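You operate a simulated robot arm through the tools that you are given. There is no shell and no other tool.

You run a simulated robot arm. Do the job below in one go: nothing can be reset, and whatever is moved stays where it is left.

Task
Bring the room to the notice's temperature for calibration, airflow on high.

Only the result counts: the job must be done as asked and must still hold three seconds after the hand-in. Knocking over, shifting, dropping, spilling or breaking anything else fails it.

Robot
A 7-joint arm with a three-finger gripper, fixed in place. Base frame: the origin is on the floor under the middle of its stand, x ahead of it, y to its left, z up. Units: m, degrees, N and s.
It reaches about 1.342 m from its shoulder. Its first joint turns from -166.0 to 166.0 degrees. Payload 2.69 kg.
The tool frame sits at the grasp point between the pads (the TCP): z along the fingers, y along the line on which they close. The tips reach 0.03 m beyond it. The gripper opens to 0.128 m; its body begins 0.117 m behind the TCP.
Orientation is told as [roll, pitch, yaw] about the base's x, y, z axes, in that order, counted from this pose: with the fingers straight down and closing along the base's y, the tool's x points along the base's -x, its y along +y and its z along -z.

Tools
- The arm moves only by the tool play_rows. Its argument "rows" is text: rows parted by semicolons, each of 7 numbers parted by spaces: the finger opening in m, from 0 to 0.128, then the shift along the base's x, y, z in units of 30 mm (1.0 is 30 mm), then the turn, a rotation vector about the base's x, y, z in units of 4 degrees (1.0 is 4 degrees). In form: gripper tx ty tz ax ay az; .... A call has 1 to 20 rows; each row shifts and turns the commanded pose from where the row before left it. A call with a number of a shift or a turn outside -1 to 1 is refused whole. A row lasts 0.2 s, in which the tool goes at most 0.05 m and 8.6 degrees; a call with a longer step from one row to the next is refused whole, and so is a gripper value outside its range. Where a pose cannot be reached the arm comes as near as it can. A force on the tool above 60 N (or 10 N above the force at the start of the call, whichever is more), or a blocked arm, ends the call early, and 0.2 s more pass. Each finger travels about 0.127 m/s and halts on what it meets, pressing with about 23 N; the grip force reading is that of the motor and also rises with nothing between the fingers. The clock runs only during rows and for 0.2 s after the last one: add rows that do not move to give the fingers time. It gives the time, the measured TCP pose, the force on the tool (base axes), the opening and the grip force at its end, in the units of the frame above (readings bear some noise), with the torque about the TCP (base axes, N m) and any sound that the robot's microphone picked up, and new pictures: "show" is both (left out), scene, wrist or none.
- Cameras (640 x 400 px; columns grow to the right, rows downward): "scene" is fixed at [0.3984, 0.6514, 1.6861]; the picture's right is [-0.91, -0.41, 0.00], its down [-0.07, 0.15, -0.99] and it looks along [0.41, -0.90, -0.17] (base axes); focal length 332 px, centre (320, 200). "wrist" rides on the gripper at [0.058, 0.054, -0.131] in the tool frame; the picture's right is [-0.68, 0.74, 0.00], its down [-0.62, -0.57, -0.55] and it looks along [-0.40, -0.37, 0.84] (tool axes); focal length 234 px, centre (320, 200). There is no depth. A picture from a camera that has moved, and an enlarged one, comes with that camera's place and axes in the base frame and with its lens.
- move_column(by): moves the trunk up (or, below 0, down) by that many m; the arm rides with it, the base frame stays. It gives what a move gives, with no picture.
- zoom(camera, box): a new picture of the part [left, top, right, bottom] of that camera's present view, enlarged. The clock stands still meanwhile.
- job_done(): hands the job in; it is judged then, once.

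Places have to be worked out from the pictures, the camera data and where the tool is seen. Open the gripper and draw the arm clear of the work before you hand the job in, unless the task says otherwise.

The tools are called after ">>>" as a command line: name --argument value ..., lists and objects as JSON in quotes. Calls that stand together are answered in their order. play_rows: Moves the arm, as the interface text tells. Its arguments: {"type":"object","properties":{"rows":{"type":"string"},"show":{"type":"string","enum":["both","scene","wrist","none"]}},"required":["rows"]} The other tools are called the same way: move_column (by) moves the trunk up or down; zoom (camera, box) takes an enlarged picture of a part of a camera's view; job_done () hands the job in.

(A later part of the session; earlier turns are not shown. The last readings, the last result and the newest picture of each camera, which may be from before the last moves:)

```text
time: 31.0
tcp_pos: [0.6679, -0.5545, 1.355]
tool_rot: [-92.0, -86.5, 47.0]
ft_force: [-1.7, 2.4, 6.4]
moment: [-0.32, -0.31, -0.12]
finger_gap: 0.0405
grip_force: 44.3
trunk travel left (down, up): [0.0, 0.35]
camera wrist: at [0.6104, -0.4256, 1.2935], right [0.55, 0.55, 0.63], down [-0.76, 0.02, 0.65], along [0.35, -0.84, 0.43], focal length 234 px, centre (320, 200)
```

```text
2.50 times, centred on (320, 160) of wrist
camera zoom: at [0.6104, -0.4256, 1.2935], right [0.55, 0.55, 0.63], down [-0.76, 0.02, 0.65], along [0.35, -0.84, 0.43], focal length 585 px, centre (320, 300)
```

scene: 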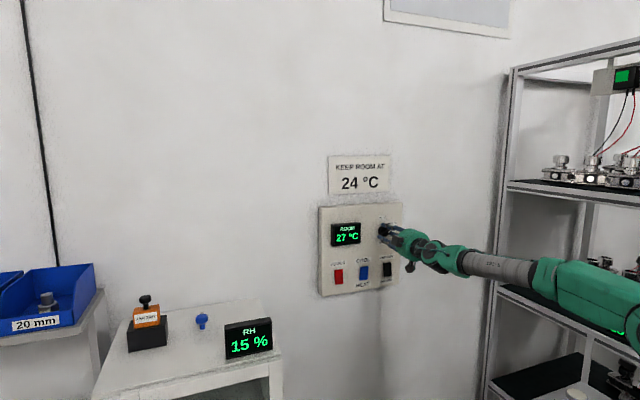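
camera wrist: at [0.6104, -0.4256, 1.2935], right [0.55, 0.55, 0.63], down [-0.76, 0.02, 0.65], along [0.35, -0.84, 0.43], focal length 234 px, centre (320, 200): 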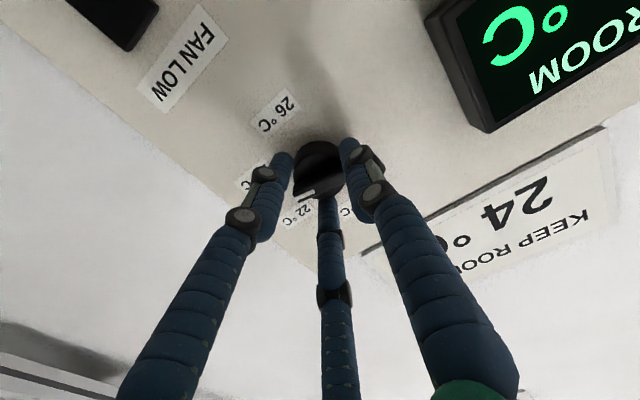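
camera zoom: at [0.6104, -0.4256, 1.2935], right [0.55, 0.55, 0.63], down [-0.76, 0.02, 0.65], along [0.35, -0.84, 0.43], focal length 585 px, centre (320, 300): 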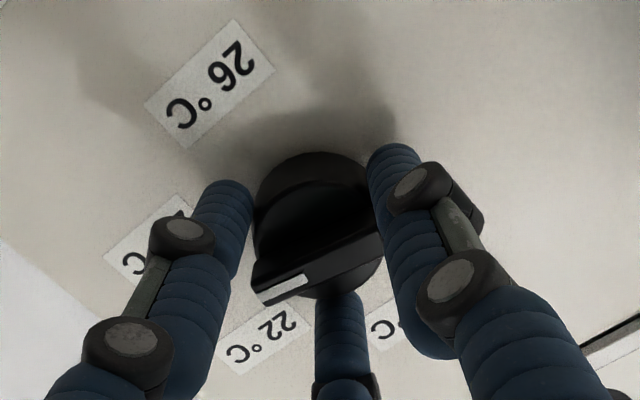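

The knob is turning with the fingers, 40° so far, with almost no torque. I'll do the last 20°.

>>> play_rows --rows "0.0 0 0 0 0.707 -0.707 0; 0.0 0 0 0 0.707 -0.707 0; 0.0 0 0 0 0.707 -0.707 0; 0.0 0 0 0 0.707 -0.707 0; 0.0 0 0 0 0.707 -0.707 0; 0.0 0 0 0 0 0 0" --show "both"

>>> zoom --camera "wrist" --box '[220, 80, 420, 240]'

>>> zoom --camera "scene" --box '[360, 205, 430, 285]'

```text
time: 32.4
tcp_pos: [0.6664, -0.5539, 1.3548]
tool_rot: [90.7, -73.5, -135.5]
ft_force: [0.8, -0.9, 11.7]
moment: [-0.26, -0.27, -0.21]
finger_gap: 0.0406
grip_force: 45.4
trunk travel left (down, up): [0.0, 0.35]
camera wrist: at [0.6233, -0.4127, 1.3143], right [0.36, 0.36, 0.86], down [-0.9, -0.12, 0.43], along [0.26, -0.92, 0.28], focal length 234 px, centre (320, 200)
```

scene: 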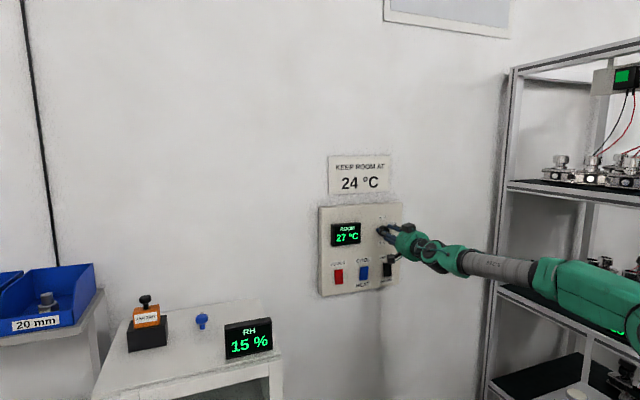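
wrist: 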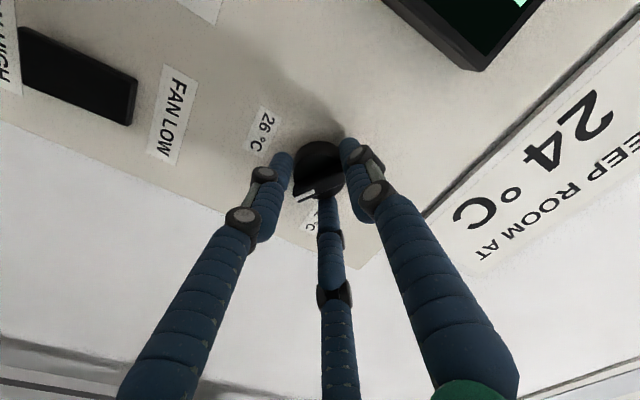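

```text
2.50 times, centred on (320, 160) of wrist
camera zoom: at [0.6233, -0.4127, 1.3143], right [0.36, 0.36, 0.86], down [-0.9, -0.12, 0.43], along [0.26, -0.92, 0.28], focal length 585 px, centre (320, 300)
```

zoom: 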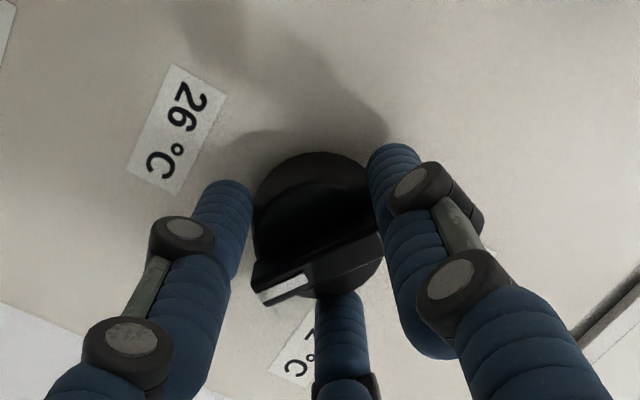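

```text
5.00 times, centred on (395, 245) of scene
camera zoom: at [0.3984, 0.6514, 1.6861], right [-0.91, -0.41, 0.0], down [-0.07, 0.15, -0.99], along [0.41, -0.9, -0.17], focal length 1659 px, centre (-55, -25)
```

zoom: 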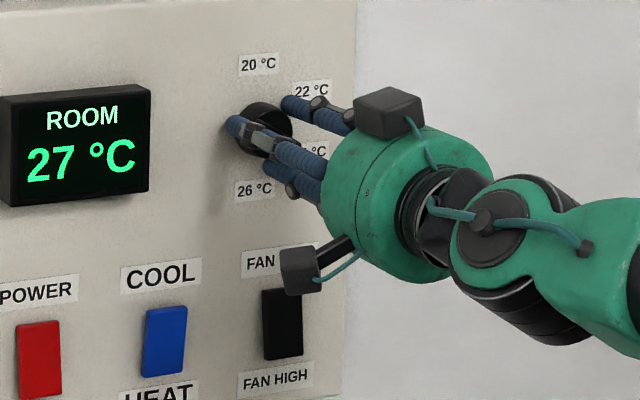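

The tool has turned a full 60° and the pointer bar has kept its place between the fingers. I'll open and draw straight back to check the dial.

>>> play_rows --rows "0.05 0 0 0 0 0 0; 0.07 0 0 0 0 0 0; 0.085 0 0 0 0 0 0; 0.085 0 0 0 0 0 0; 0.085 -0.2 0.2 0 0 0 0; 0.085 -0.3 0.3 0 0 0 0; 0.085 -0.4 0.4 0 0 0 0; 0.085 -0.5 0.5 0 0 0 0; 0.085 -0.5 0.5 0 0 0 0; 0.085 0 0 0 0 0 0" --show "both"

>>> zoom --camera "wrist" --box '[220, 60, 420, 220]'

>>> zoom --camera "scene" --box '[315, 200, 425, 300]'

```text
time: 34.6
tcp_pos: [0.6094, -0.4981, 1.3537]
tool_rot: [90.3, -73.6, -135.5]
ft_force: [-0.7, 0.4, -0.8]
moment: [0.0, 0.03, -0.02]
finger_gap: 0.0848
grip_force: 0.1
trunk travel left (down, up): [0.0, 0.35]
camera wrist: at [0.5649, -0.3561, 1.3137], right [0.36, 0.36, 0.86], down [-0.9, -0.12, 0.43], along [0.26, -0.92, 0.28], focal length 234 px, centre (320, 200)
```

scene: 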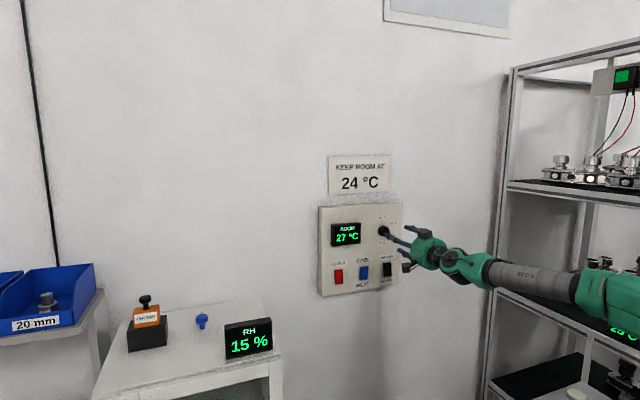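
wrist: 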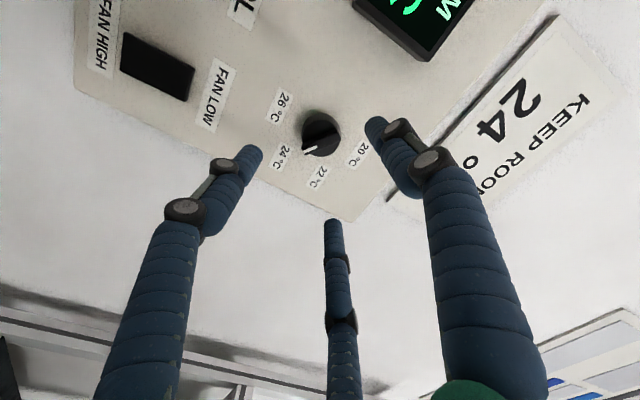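

```text
2.50 times, centred on (320, 140) of wrist
camera zoom: at [0.5649, -0.3561, 1.3137], right [0.36, 0.36, 0.86], down [-0.9, -0.12, 0.43], along [0.26, -0.92, 0.28], focal length 585 px, centre (320, 350)
```

zoom: 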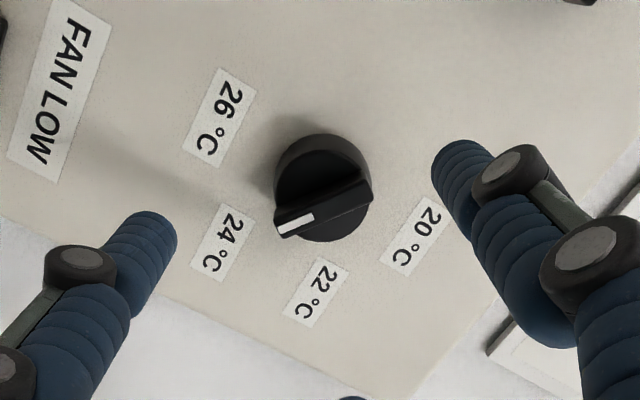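

```text
4.00 times, centred on (370, 250) of scene
camera zoom: at [0.3984, 0.6514, 1.6861], right [-0.91, -0.41, 0.0], down [-0.07, 0.15, -0.99], along [0.41, -0.9, -0.17], focal length 1327 px, centre (120, 0)
```

zoom: 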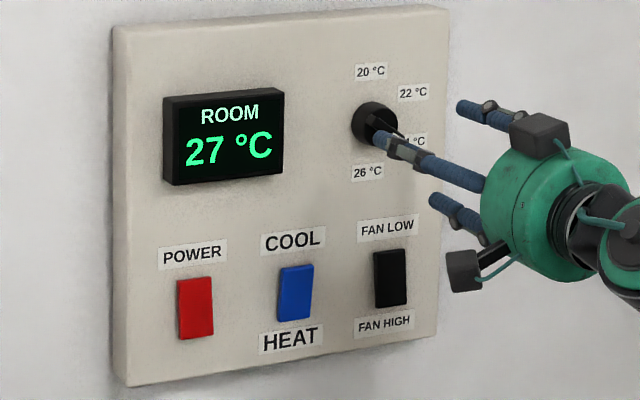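

The dial now points at 24 °C. Next is the fan rocker: I'll close the fingers, roll back about 48°, and move to a standoff in front of the lower (FAN HIGH) end of the black rocker, about (0.676, -0.599, 1.185) on the panel.

>>> play_rows --rows "0.06 0.012 -0.139 -0.625 -0.942 0.942 0; 0.03 0.012 -0.139 -0.625 -0.942 0.942 0; 0.0 0.012 -0.139 -0.625 -0.942 0.942 0; 0.0 0.012 -0.139 -0.625 -0.942 0.942 0; 0.0 0.012 -0.139 -0.625 -0.942 0.942 0; 0.0 0.012 -0.139 -0.625 -0.942 0.942 0; 0.0 0.012 -0.139 -0.625 -0.942 0.942 0; 0.0 0.012 -0.139 -0.625 -0.942 0.942 0; 0.0 0.012 -0.139 -0.625 -0.942 0.942 0; 0 0 0 0 0 0 0" --show "both"

>>> zoom --camera "wrist" --box '[220, 40, 420, 200]'

>>> zoom --camera "scene" --box '[340, 225, 450, 325]'

```text
time: 36.8
tcp_pos: [0.6325, -0.5157, 1.1899]
tool_rot: [-89.9, -58.5, 44.3]
ft_force: [-0.3, -0.9, 0.1]
moment: [-0.01, -0.01, 0.01]
finger_gap: 0.0023
grip_force: 22.8
out of reach, approached as far as the arm can: row 7, 8, 9
trunk travel left (down, up): [0.0, 0.35]
camera wrist: at [0.5506, -0.4109, 1.1124], right [0.7, 0.69, 0.19], down [-0.5, 0.28, 0.82], along [0.51, -0.67, 0.54], focal length 234 px, centre (320, 200)
```

scene: 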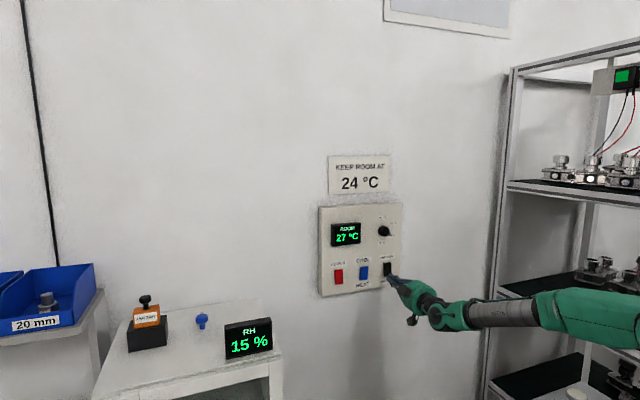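
wrist: 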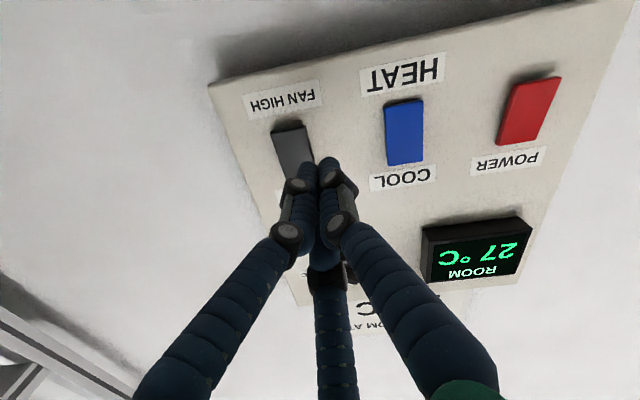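

```text
2.50 times, centred on (320, 120) of wrist
camera zoom: at [0.5506, -0.4109, 1.1124], right [0.7, 0.69, 0.19], down [-0.5, 0.28, 0.82], along [0.51, -0.67, 0.54], focal length 585 px, centre (320, 400)
```

zoom: 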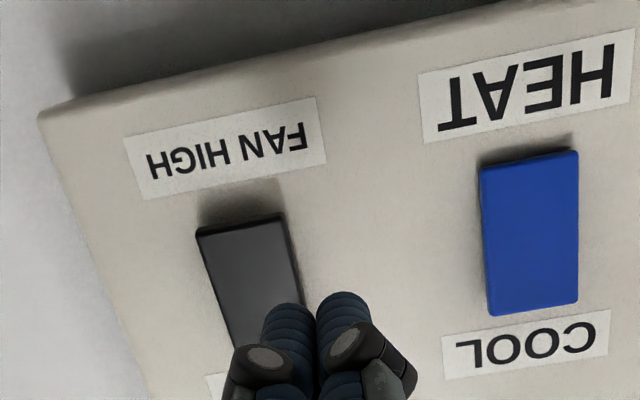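

```text
4.00 times, centred on (395, 275) of scene
camera zoom: at [0.3984, 0.6514, 1.6861], right [-0.91, -0.41, 0.0], down [-0.07, 0.15, -0.99], along [0.41, -0.9, -0.17], focal length 1327 px, centre (20, -100)
```

zoom: 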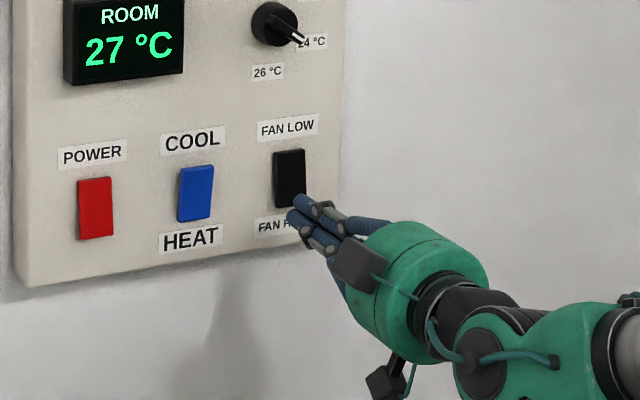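

The arm stopped about 28 mm short of the fan rocker at this roll, which is another wrist limit. I'll roll back clockwise about 16° while moving sideways to the target, staying at this standoff.

>>> play_rows --rows "0 0 0 0 0.942 -0.942 0; 0 -0.22 -0.22 -0.054 0.942 -0.942 0; 0 -0.22 -0.22 -0.054 0.942 -0.942 0; 0 -0.22 -0.22 -0.054 0 0 0; 0 0 0 0 0 0 0" --show "none"

```text
time: 38.0
tcp_pos: [0.6299, -0.5162, 1.1916]
tool_rot: [-89.8, -74.6, 44.1]
ft_force: [0.1, 0.5, -0.7]
moment: [-0.01, -0.02, -0.01]
finger_gap: 0.0021
grip_force: 22.4
out of reach, approached as far as the arm can: row 2, 3, 4
trunk travel left (down, up): [0.0, 0.35]
```

Sideways motion is still blocked regardless of roll. It looks like the wrist can't bend the tool any further up relative to the forearm. A rocker can be pressed with the tool tilted, so I'll pitch the fingers about 30° downward here, well off the panel, and see whether that frees the arm.

>>> play_rows --rows "0 0 0 0.08 0.884 0.884 0; 0 0 0 0.08 0.884 0.884 0; 0 0 0 0.08 0.884 0.884 0; 0 0 0 0.08 0.884 0.884 0; 0 0 0 0.08 0.884 0.884 0; 0 0 0 0.08 0.884 0.884 0; 0 -0.2 -0.2 0 0 0 0; 0 -0.2 -0.2 0 0 0 0; 0 -0.2 -0.2 0 0 0 0; 0 0 0 0 0 0 0" --show "both"

>>> zoom --camera "scene" --box '[340, 225, 450, 325]'

```text
time: 40.2
tcp_pos: [0.61, -0.5333, 1.2072]
tool_rot: [-25.0, -56.6, -15.8]
ft_force: [-1.4, 0.6, -0.6]
moment: [0.03, 0.02, 0.02]
finger_gap: 0.002
grip_force: 23.0
trunk travel left (down, up): [0.0, 0.35]
camera wrist: at [0.531, -0.4031, 1.2118], right [0.79, 0.47, 0.39], down [-0.34, -0.19, 0.92], along [0.51, -0.86, 0.01], focal length 234 px, centre (320, 200)
```

scene: 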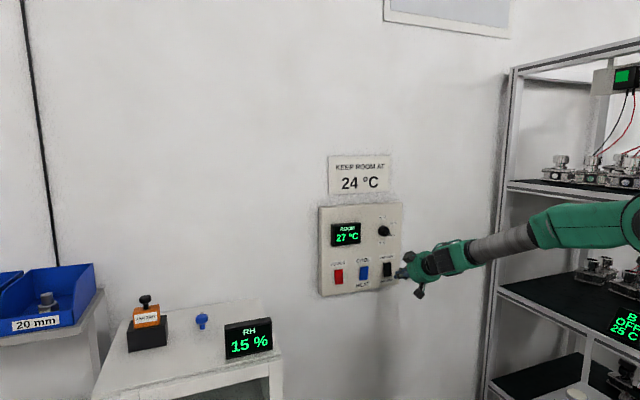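
wrist: 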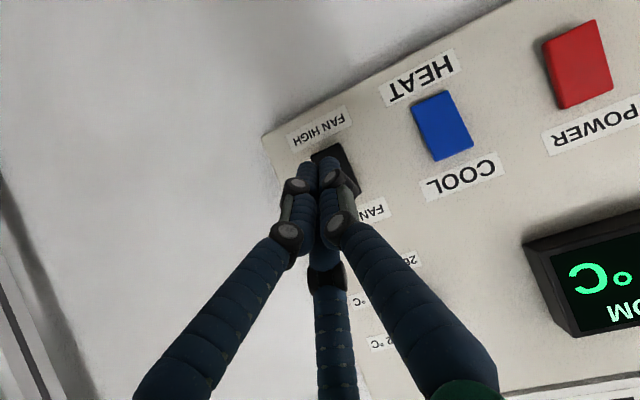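

```text
4.00 times, centred on (395, 275) of scene
camera zoom: at [0.3984, 0.6514, 1.6861], right [-0.91, -0.41, 0.0], down [-0.07, 0.15, -0.99], along [0.41, -0.9, -0.17], focal length 1327 px, centre (20, -100)
```

zoom: 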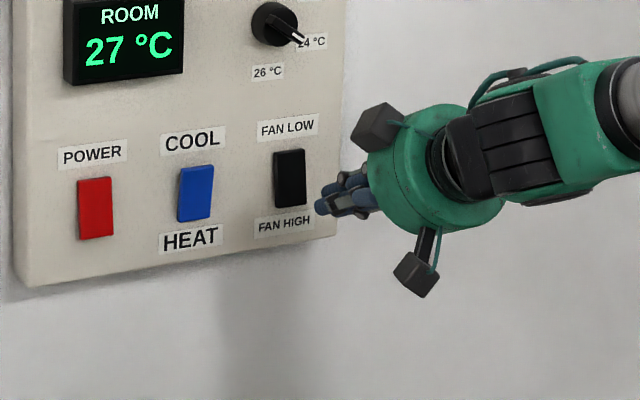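

The tilt freed the arm. The TCP is now at T≈0.054, in line with the fan rocker, with the tips about 0.068 m from the panel. With the 30° tilt the upper fingertip leads, so I'll lower 16 mm to make contact near z≈1.186 and advance 30 mm along the panel normal, still short of contact.

>>> play_rows --rows "0 0 0 -0.27 0 0 0; 0 0 0 -0.27 0 0 0; 0 0.236 -0.236 0 0 0 0; 0 0.236 -0.236 0 0 0 0; 0 0.236 -0.236 0 0 0 0; 0 0 0 0 0 0 0" --show "both"

>>> zoom --camera "scene" --box '[350, 240, 430, 310]'

>>> zoom --camera "wrist" --box '[240, 80, 440, 240]'

```text
time: 41.6
tcp_pos: [0.6325, -0.5571, 1.1893]
tool_rot: [-25.1, -56.6, -15.8]
ft_force: [0.4, -0.7, 0.0]
moment: [0.03, -0.02, 0.04]
finger_gap: 0.0026
grip_force: 22.7
trunk travel left (down, up): [0.0, 0.35]
camera wrist: at [0.5521, -0.4247, 1.1951], right [0.79, 0.47, 0.39], down [-0.34, -0.19, 0.92], along [0.51, -0.86, 0.01], focal length 234 px, centre (320, 200)
```

scene: 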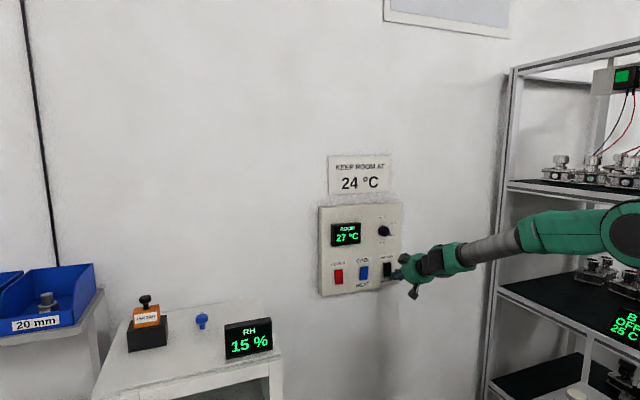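
wrist: 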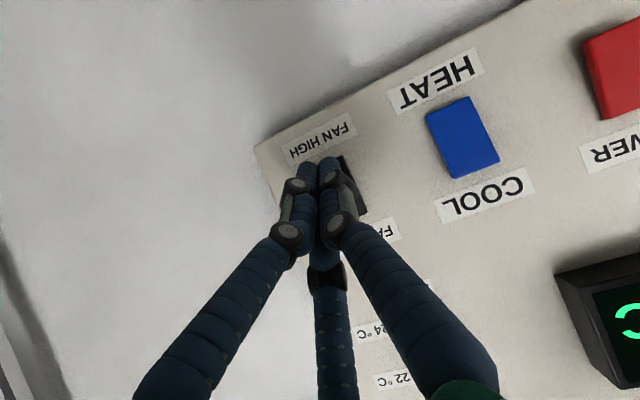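

```text
5.71 times, centred on (390, 275) of scene
camera zoom: at [0.3984, 0.6514, 1.6861], right [-0.91, -0.41, 0.0], down [-0.07, 0.15, -0.99], along [0.41, -0.9, -0.17], focal length 1896 px, centre (-80, -229)
```

zoom: 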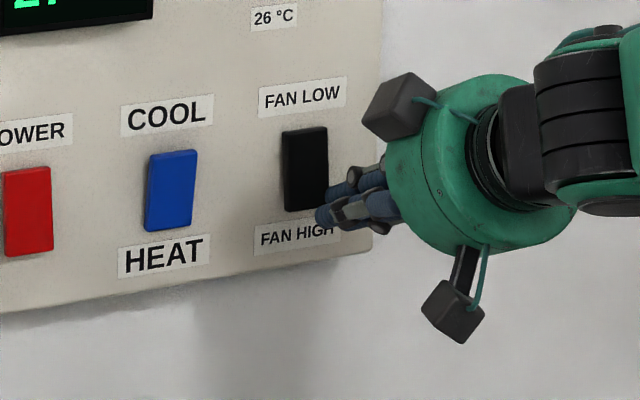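

```text
2.50 times, centred on (340, 160) of wrist
camera zoom: at [0.5521, -0.4247, 1.1951], right [0.79, 0.47, 0.39], down [-0.34, -0.19, 0.92], along [0.51, -0.86, 0.01], focal length 585 px, centre (270, 300)
```

zoom: 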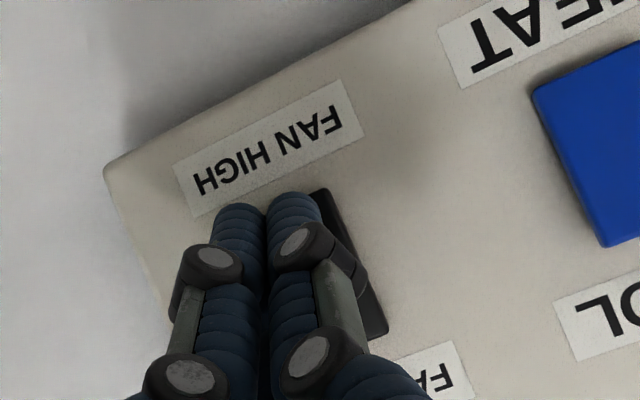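

The leading fingertip will land on the lower part of the fan rocker. I'll drop 3 mm and advance in 3 mm steps, watching force and sound.

>>> play_rows --rows "0 0 0 -0.1 0 0 0; 0 0.0707 -0.0707 0 0 0 0; 0 0.0707 -0.0707 0 0 0 0; 0 0.0707 -0.0707 0 0 0 0; 0 0.0707 -0.0707 0 0 0 0; 0 0 0 0 0 0 0" --show "scene"

>>> zoom --camera "scene" --box '[350, 240, 430, 310]'

```text
time: 43.0
tcp_pos: [0.6395, -0.5644, 1.1871]
tool_rot: [-25.0, -56.6, -15.7]
ft_force: [-0.1, -0.3, -0.8]
moment: [0.0, 0.0, -0.02]
finger_gap: 0.0024
grip_force: 23.2
trunk travel left (down, up): [0.0, 0.35]
```

scene: 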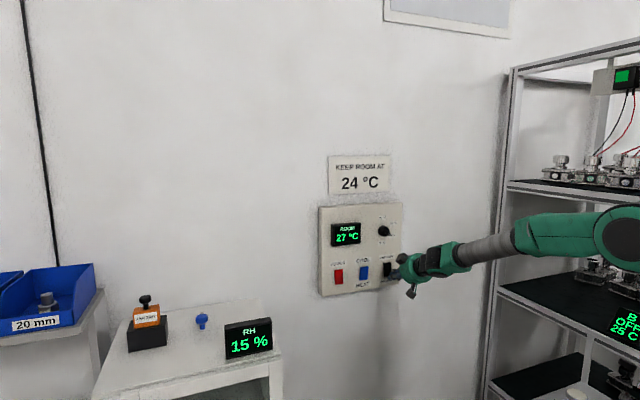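

```text
5.71 times, centred on (390, 275) of scene
camera zoom: at [0.3984, 0.6514, 1.6861], right [-0.91, -0.41, 0.0], down [-0.07, 0.15, -0.99], along [0.41, -0.9, -0.17], focal length 1896 px, centre (-80, -229)
```

zoom: 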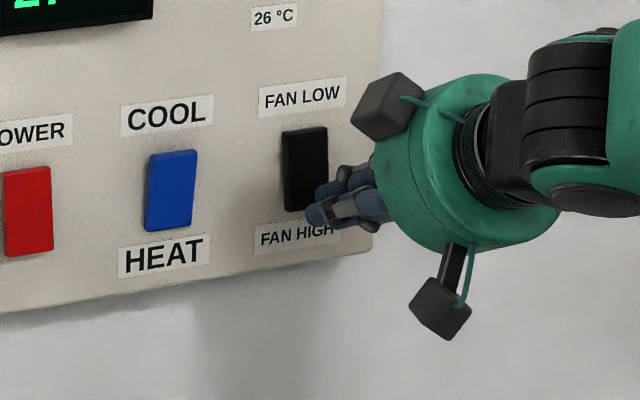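

No contact yet, and the leading finger sits slightly right of the rocker's centre. I'll shift 4 mm left and keep advancing in 3 mm steps.

>>> play_rows --rows "0 0.094 0.094 0 0 0 0; 0 0.0707 -0.0707 0 0 0 0; 0 0.0707 -0.0707 0 0 0 0; 0 0.0707 -0.0707 0 0 0 0; 0 0 0 0 0 0 0" --show "scene"

>>> zoom --camera "scene" --box '[350, 240, 430, 310]'

```text
time: 44.2
tcp_pos: [0.65, -0.5664, 1.186]
tool_rot: [-24.9, -56.6, -15.7]
ft_force: [0.0, -0.4, 0.1]
moment: [-0.01, -0.02, 0.01]
finger_gap: 0.0021
grip_force: 23.3
trunk travel left (down, up): [0.0, 0.35]
```

scene: 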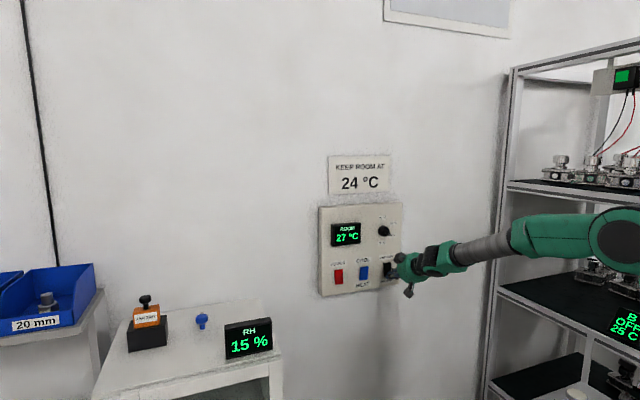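

```text
5.71 times, centred on (390, 275) of scene
camera zoom: at [0.3984, 0.6514, 1.6861], right [-0.91, -0.41, 0.0], down [-0.07, 0.15, -0.99], along [0.41, -0.9, -0.17], focal length 1896 px, centre (-80, -229)
```

zoom: 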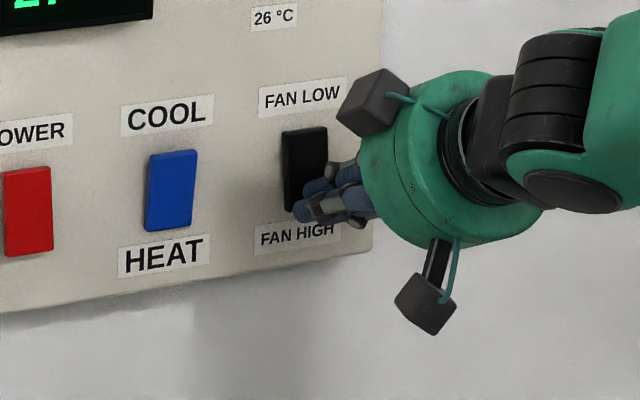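

Still no contact, with the tip centre about 16 mm from the panel. I'll advance another three 3 mm steps.

>>> play_rows --rows "0 0.0707 -0.0707 0 0 0 0; 0 0.0707 -0.0707 0 0 0 0; 0 0.0707 -0.0707 0 0 0 0" --show "scene"

>>> zoom --camera "scene" --box '[350, 240, 430, 310]'

```text
time: 45.0
tcp_pos: [0.6515, -0.5698, 1.1866]
tool_rot: [-25.0, -56.4, -15.9]
ft_force: [-31.4, 34.3, 8.2]
moment: [-0.2, -0.23, -0.04]
finger_gap: 0.0022
grip_force: 23.0
trunk travel left (down, up): [0.0, 0.35]
stopped in row 3: the force on the tool passed its limit at 66 N (the readings are from after the stop); the commanded pose is now the measured one
```

scene: 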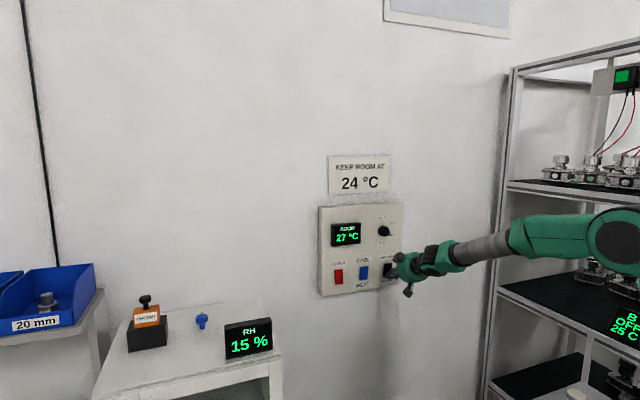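

```text
5.71 times, centred on (390, 275) of scene
camera zoom: at [0.3984, 0.6514, 1.6861], right [-0.91, -0.41, 0.0], down [-0.07, 0.15, -0.99], along [0.41, -0.9, -0.17], focal length 1896 px, centre (-80, -229)
```

zoom: 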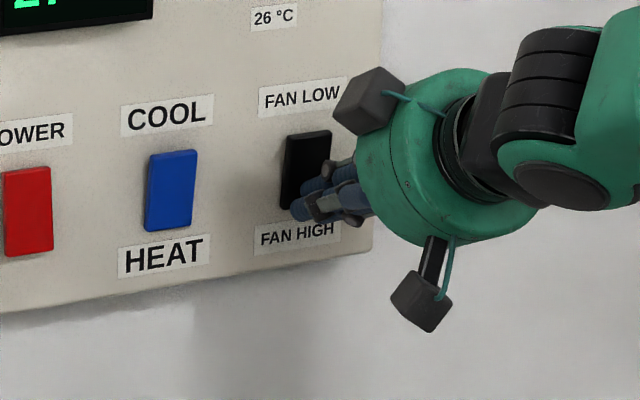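

The force limit stopped the push, and the rocker now looks flipped with its top out and bottom in. I'll back off along the normal and check.

>>> play_rows --rows "0 -0.1 0.1 0 0 0 0; 0 -0.236 0.236 0 0 0 0; 0 -0.354 0.354 0 0 0 0; 0 -0.354 0.354 0 0 0 0; 0 -0.354 0.354 0 0 0 0; 0 -0.354 0.354 0 0 0 0; 0 0 0 0 0 0 0" --show "both"

>>> zoom --camera "scene" --box '[320, 240, 420, 310]'

>>> zoom --camera "wrist" --box '[240, 60, 440, 220]'

```text
time: 46.6
tcp_pos: [0.6005, -0.5186, 1.1835]
tool_rot: [-24.8, -56.2, -16.1]
ft_force: [-0.4, 0.0, 0.3]
moment: [0.0, 0.04, -0.01]
finger_gap: 0.0022
grip_force: 22.8
trunk travel left (down, up): [0.0, 0.35]
camera wrist: at [0.5217, -0.3874, 1.1889], right [0.79, 0.47, 0.39], down [-0.34, -0.2, 0.92], along [0.51, -0.86, 0.0], focal length 234 px, centre (320, 200)
```

scene: 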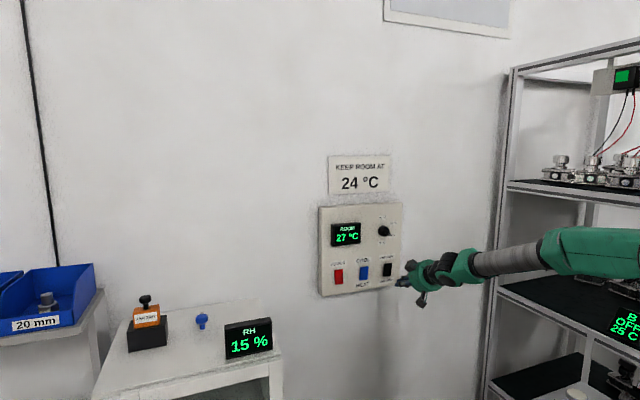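
wrist: 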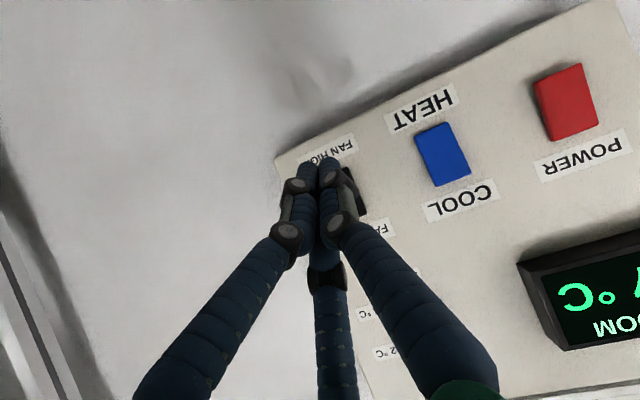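

```text
5.71 times, centred on (370, 275) of scene
camera zoom: at [0.3984, 0.6514, 1.6861], right [-0.91, -0.41, 0.0], down [-0.07, 0.15, -0.99], along [0.41, -0.9, -0.17], focal length 1896 px, centre (34, -229)
```

zoom: 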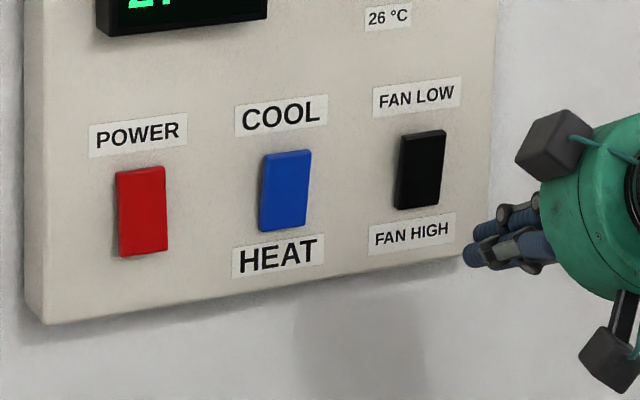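

```text
2.50 times, centred on (340, 140) of wrist
camera zoom: at [0.5217, -0.3874, 1.1889], right [0.79, 0.47, 0.39], down [-0.34, -0.2, 0.92], along [0.51, -0.86, 0.0], focal length 585 px, centre (270, 350)
```

zoom: 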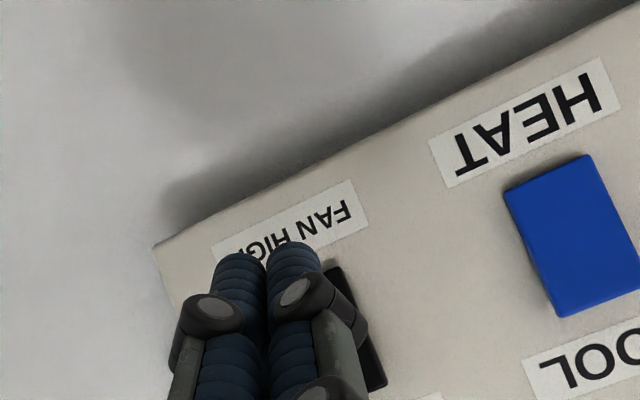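

The fan rocker is now pressed in at FAN HIGH. Next is the mode rocker: I'll move about 0.10 m left along the panel and up, staying 0.11 m off it, to line up with the upper (COOL) end of the blue rocker.

>>> play_rows --rows "0 0.481 0.481 0.257 0 0 0; 0 0.481 0.481 0.257 0 0 0; 0 0.481 0.481 0.257 0 0 0; 0 0.481 0.481 0.257 0 0 0; 0 0.481 0.481 0.257 0 0 0; 0 0 0 0 0 0 0" --show "both"

>>> zoom --camera "scene" --box '[320, 230, 420, 310]'

>>> zoom --camera "wrist" --box '[240, 60, 440, 220]'

```text
time: 48.0
tcp_pos: [0.6761, -0.447, 1.2228]
tool_rot: [-24.9, -56.2, -16.1]
ft_force: [-0.6, -0.2, -0.2]
moment: [-0.03, -0.03, 0.02]
finger_gap: 0.0022
grip_force: 22.7
trunk travel left (down, up): [0.0, 0.35]
camera wrist: at [0.5951, -0.3166, 1.2281], right [0.79, 0.47, 0.39], down [-0.34, -0.2, 0.92], along [0.51, -0.86, 0.0], focal length 234 px, centre (320, 200)
```

scene: 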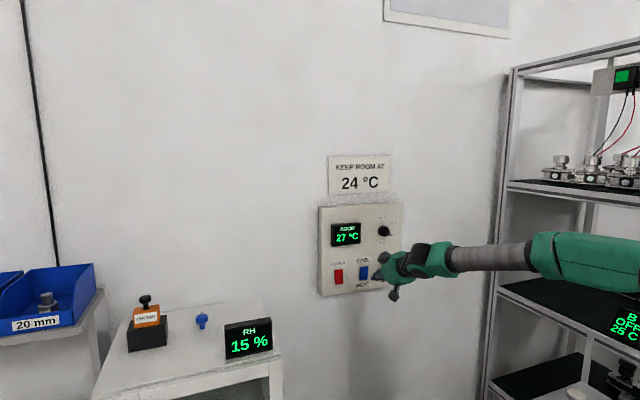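
wrist: 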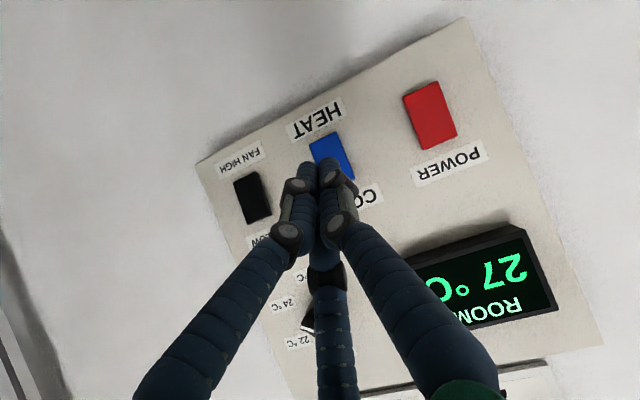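

```text
5.00 times, centred on (370, 270) of scene
camera zoom: at [0.3984, 0.6514, 1.6861], right [-0.91, -0.41, 0.0], down [-0.07, 0.15, -0.99], along [0.41, -0.9, -0.17], focal length 1659 px, centre (70, -150)
```

zoom: 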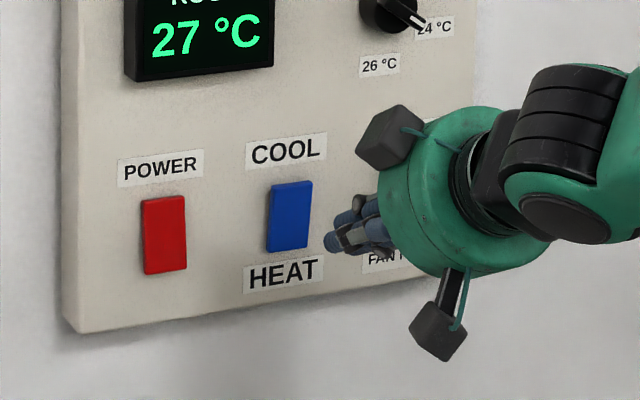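

```text
2.50 times, centred on (340, 140) of wrist
camera zoom: at [0.5951, -0.3166, 1.2281], right [0.79, 0.47, 0.39], down [-0.34, -0.2, 0.92], along [0.51, -0.86, 0.0], focal length 585 px, centre (270, 350)
```

zoom: 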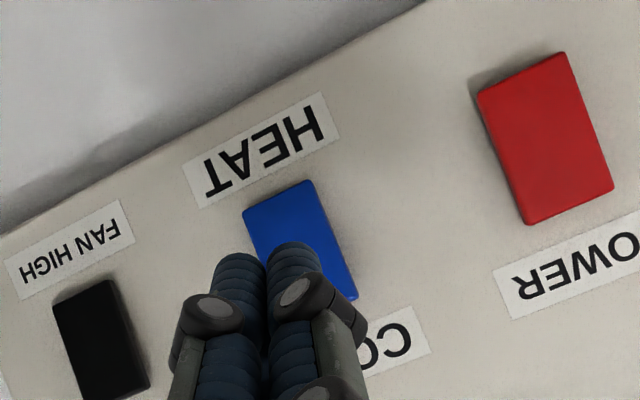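

The approach line projects the upper fingertip right at the blue rocker's top edge, so I'll lower 5 mm to land on its upper face and advance 50 mm along the normal, stopping short of contact.

>>> play_rows --rows "0 0 0 -0.17 0 0 0; 0 0.295 -0.295 0 0 0 0; 0 0.295 -0.295 0 0 0 0; 0 0.295 -0.295 0 0 0 0; 0 0.295 -0.295 0 0 0 0; 0 0 0 0 0 0 0" --show "both"

>>> zoom --camera "scene" --box '[330, 240, 410, 300]'

>>> zoom --camera "wrist" --box '[240, 60, 440, 220]'

```text
time: 49.4
tcp_pos: [0.7102, -0.4838, 1.2169]
tool_rot: [-24.8, -56.3, -16.1]
ft_force: [-0.2, -0.3, 0.5]
moment: [0.02, 0.03, -0.02]
finger_gap: 0.0021
grip_force: 23.4
trunk travel left (down, up): [0.0, 0.35]
camera wrist: at [0.6299, -0.3517, 1.2227], right [0.79, 0.47, 0.39], down [-0.34, -0.2, 0.92], along [0.51, -0.86, 0.0], focal length 234 px, centre (320, 200)
```

scene: 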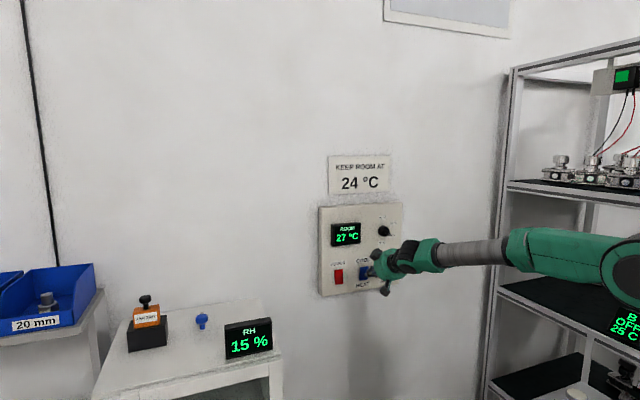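
wrist: 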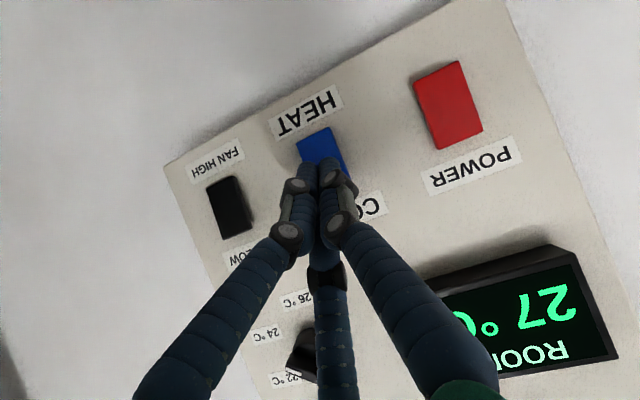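

```text
6.67 times, centred on (370, 270) of scene
camera zoom: at [0.3984, 0.6514, 1.6861], right [-0.91, -0.41, 0.0], down [-0.07, 0.15, -0.99], along [0.41, -0.9, -0.17], focal length 2212 px, centre (-13, -267)
```

zoom: 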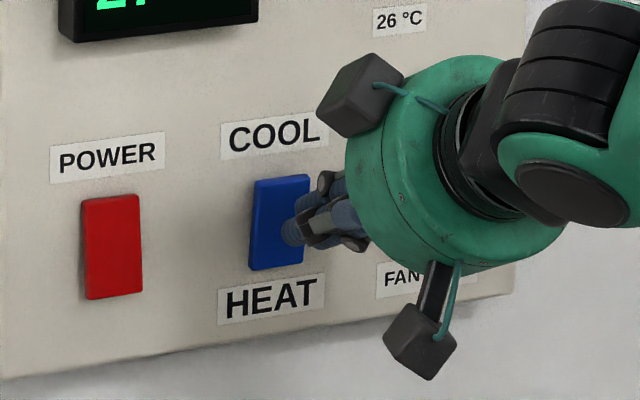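

```text
2.50 times, centred on (340, 140) of wrist
camera zoom: at [0.6299, -0.3517, 1.2227], right [0.79, 0.47, 0.39], down [-0.34, -0.2, 0.92], along [0.51, -0.86, 0.0], focal length 585 px, centre (270, 350)
```

zoom: 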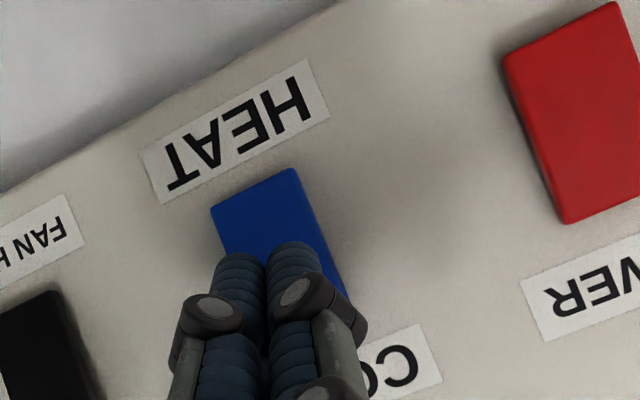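

The alignment is good: the upper fingertip will land about 7 mm below the blue rocker's top edge. I'm advancing in 3 mm steps.

>>> play_rows --rows "0 0.0707 -0.0707 0 0 0 0; 0 0.0707 -0.0707 0 0 0 0; 0 0.0707 -0.0707 0 0 0 0; 0 0.0707 -0.0707 0 0 0 0" --show "scene"

>>> zoom --camera "scene" --box '[330, 240, 410, 300]'

```text
time: 50.4
tcp_pos: [0.718, -0.4921, 1.2169]
tool_rot: [-24.7, -56.3, -16.1]
ft_force: [-0.6, -0.6, -0.3]
moment: [-0.01, -0.03, 0.03]
finger_gap: 0.0022
grip_force: 22.8
trunk travel left (down, up): [0.0, 0.35]
```

scene: 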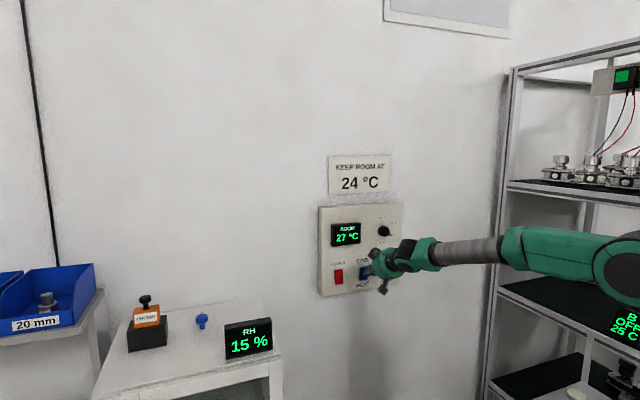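

```text
6.67 times, centred on (370, 270) of scene
camera zoom: at [0.3984, 0.6514, 1.6861], right [-0.91, -0.41, 0.0], down [-0.07, 0.15, -0.99], along [0.41, -0.9, -0.17], focal length 2212 px, centre (-13, -267)
```

zoom: 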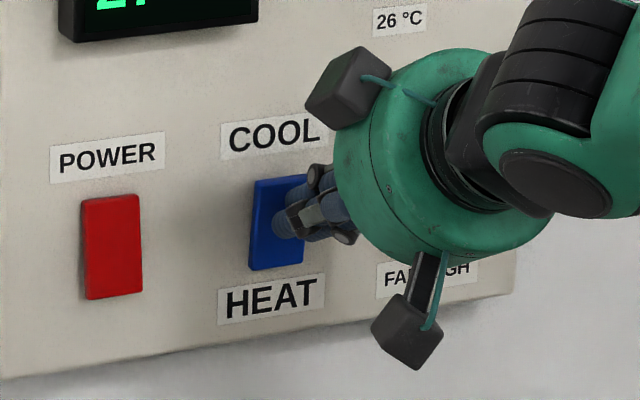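

No contact yet at d≈0.047. I'll continue in smaller 2 mm steps.

>>> play_rows --rows "0 0.05 -0.05 0 0 0 0; 0 0.05 -0.05 0 0 0 0; 0 0.05 -0.05 0 0 0 0; 0 0.05 -0.05 0 0 0 0" --show "scene"

>>> zoom --camera "scene" --box '[330, 240, 410, 300]'

```text
time: 51.4
tcp_pos: [0.7241, -0.4975, 1.2172]
tool_rot: [-24.9, -56.3, -16.0]
ft_force: [-0.3, 0.7, 0.4]
moment: [0.05, 0.01, -0.03]
finger_gap: 0.002
grip_force: 22.6
trunk travel left (down, up): [0.0, 0.35]
```

scene: 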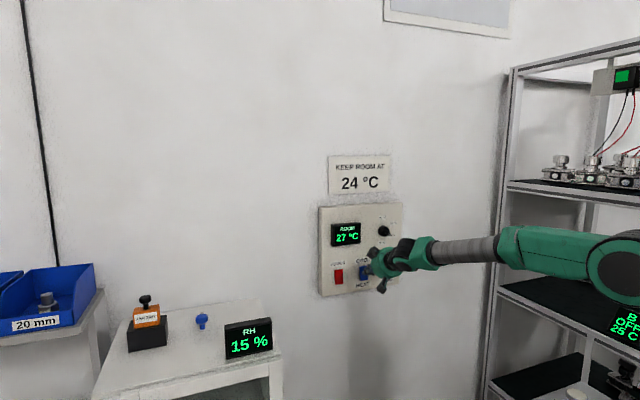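

```text
6.67 times, centred on (370, 270) of scene
camera zoom: at [0.3984, 0.6514, 1.6861], right [-0.91, -0.41, 0.0], down [-0.07, 0.15, -0.99], along [0.41, -0.9, -0.17], focal length 2212 px, centre (-13, -267)
```

zoom: 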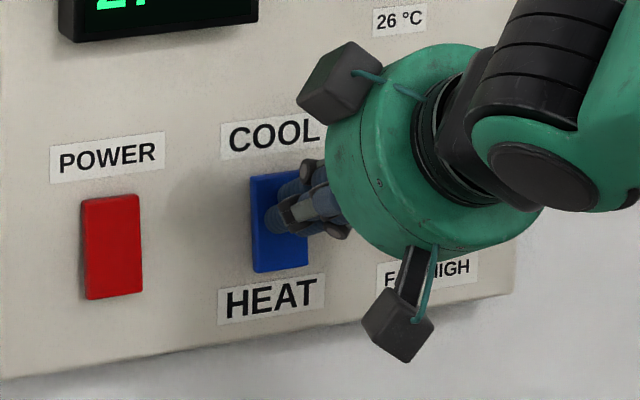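

The blue rocker's outline has changed: its bottom is now out and its top in. I'll add a 2 mm nudge to be sure it is seated, then back straight off and check.

>>> play_rows --rows "0 0.04 -0.04 0 0 0 0; 0 0 0 0 0 0 0; 0 -0.1 0.1 0 0 0 0; 0 -0.2 0.2 0 0 0 0; 0 -0.354 0.354 0 0 0 0; 0 -0.354 0.354 0 0 0 0; 0 -0.354 0.354 0 0 0 0; 0 -0.354 0.354 0 0 0 0; 0 0 0 0 0 0 0" --show "both"

>>> zoom --camera "scene" --box '[315, 200, 415, 300]'

>>> zoom --camera "wrist" --box '[190, 40, 450, 220]'

```text
time: 53.4
tcp_pos: [0.6738, -0.4474, 1.2188]
tool_rot: [-24.8, -56.3, -15.9]
ft_force: [-0.6, 0.3, 0.1]
moment: [-0.02, 0.0, 0.04]
finger_gap: 0.0023
grip_force: 22.9
trunk travel left (down, up): [0.0, 0.35]
camera wrist: at [0.5938, -0.3159, 1.2235], right [0.79, 0.47, 0.39], down [-0.34, -0.2, 0.92], along [0.51, -0.86, 0.0], focal length 234 px, centre (320, 200)
```

scene: 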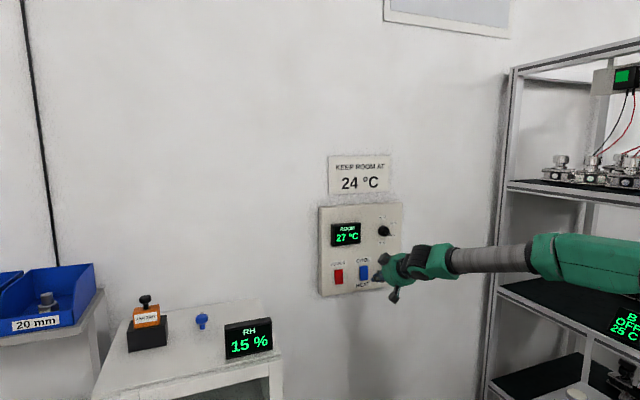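
wrist: 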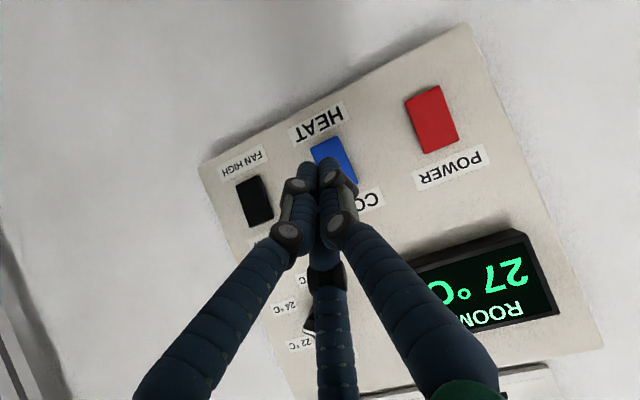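

```text
4.00 times, centred on (365, 250) of scene
camera zoom: at [0.3984, 0.6514, 1.6861], right [-0.91, -0.41, 0.0], down [-0.07, 0.15, -0.99], along [0.41, -0.9, -0.17], focal length 1327 px, centre (140, 0)
```

zoom: 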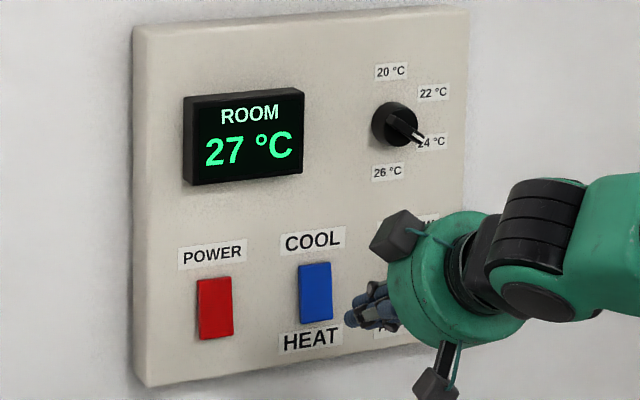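

```text
2.22 times, centred on (320, 130) of wrist
camera zoom: at [0.5938, -0.3159, 1.2235], right [0.79, 0.47, 0.39], down [-0.34, -0.2, 0.92], along [0.51, -0.86, 0.0], focal length 520 px, centre (320, 356)
```

zoom: 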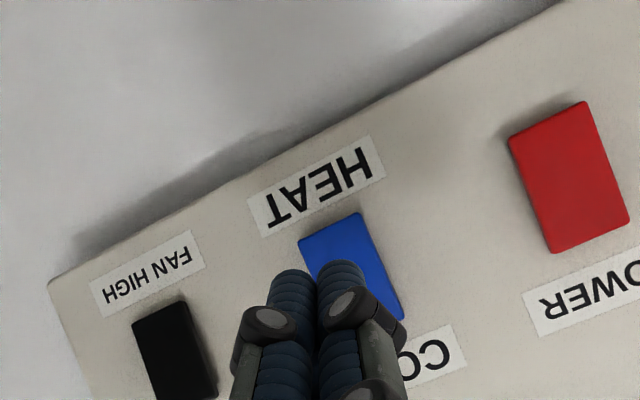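

The blue rocker is now in at COOL, the dial is at 24 and the fan is at HIGH. The red rocker is in at its POWER-label end. I'll back away and wait a few seconds to see whether the room temperature starts to fall.

>>> play_rows --rows "0 -0.5 0.5 0 0 0 0; 0 -0.5 0.5 0 0 0 0; 0 -0.5 0.5 0 0 0 0; 0 0 0 0 0 0 0; 0 0 0 0 0 0 0; 0 0 0 0 0 0 0; 0 0 0 0 0 0 0; 0 0 0 0 0 0 0; 0 0 0 0 0 0 0; 0 0 0 0 0 0 0; 0 0 0 0 0 0 0; 0 0 0 0 0 0 0; 0 0 0 0 0 0 0; 0 0 0 0 0 0 0; 0 0 0 0 0 0 0; 0 0 0 0 0 0 0; 0 0 0 0 0 0 0; 0 0 0 0 0 0 0; 0 0 0 0 0 0 0; 0 0 0 0 0 0 0" --show "both"

>>> zoom --camera "scene" --box '[315, 200, 415, 300]'

>>> zoom --camera "wrist" --box '[190, 40, 450, 260]'

```text
time: 57.6
tcp_pos: [0.6277, -0.4031, 1.2186]
tool_rot: [-24.8, -56.3, -16.1]
ft_force: [0.1, 0.2, -0.7]
moment: [-0.05, 0.0, 0.01]
finger_gap: 0.0023
grip_force: 23.0
trunk travel left (down, up): [0.0, 0.35]
camera wrist: at [0.549, -0.2711, 1.2239], right [0.79, 0.47, 0.39], down [-0.34, -0.2, 0.92], along [0.51, -0.86, 0.0], focal length 234 px, centre (320, 200)
```

scene: 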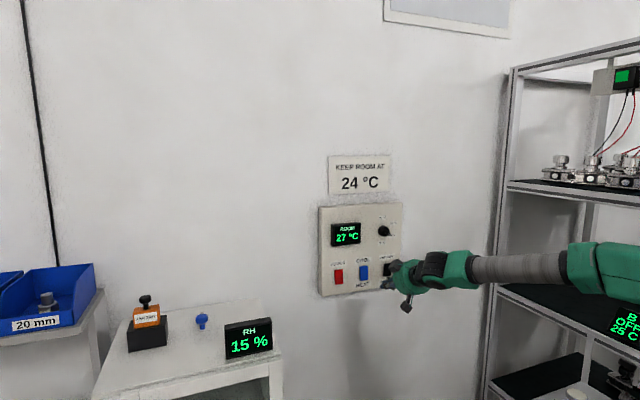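
wrist: 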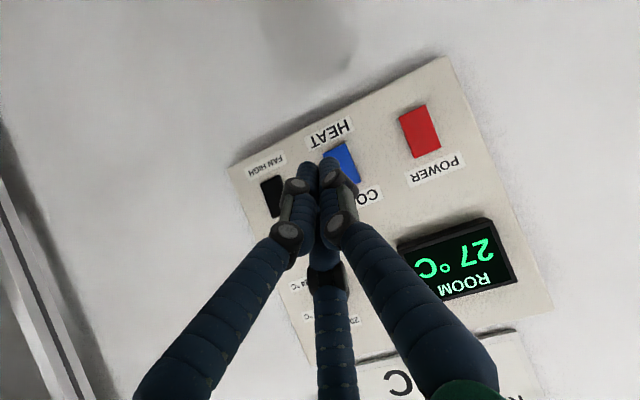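

```text
4.00 times, centred on (365, 250) of scene
camera zoom: at [0.3984, 0.6514, 1.6861], right [-0.91, -0.41, 0.0], down [-0.07, 0.15, -0.99], along [0.41, -0.9, -0.17], focal length 1327 px, centre (140, 0)
```

zoom: 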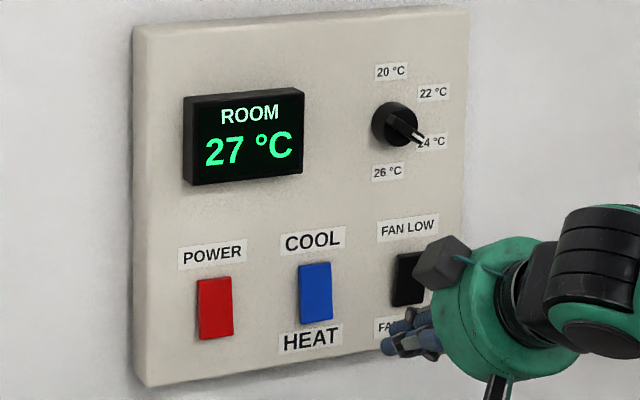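

```text
1.82 times, centred on (320, 150) of wrist
camera zoom: at [0.549, -0.2711, 1.2239], right [0.79, 0.47, 0.39], down [-0.34, -0.2, 0.92], along [0.51, -0.86, 0.0], focal length 426 px, centre (320, 291)
```

zoom: 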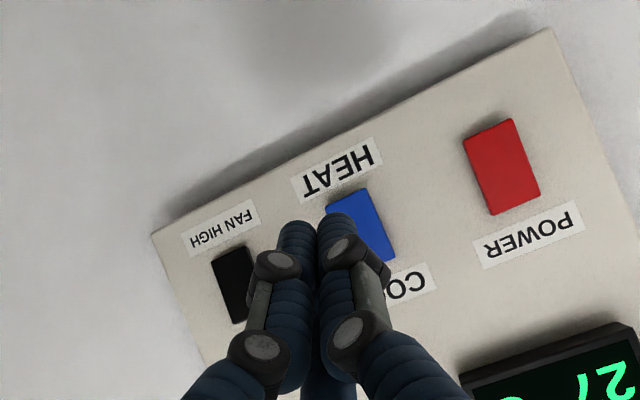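

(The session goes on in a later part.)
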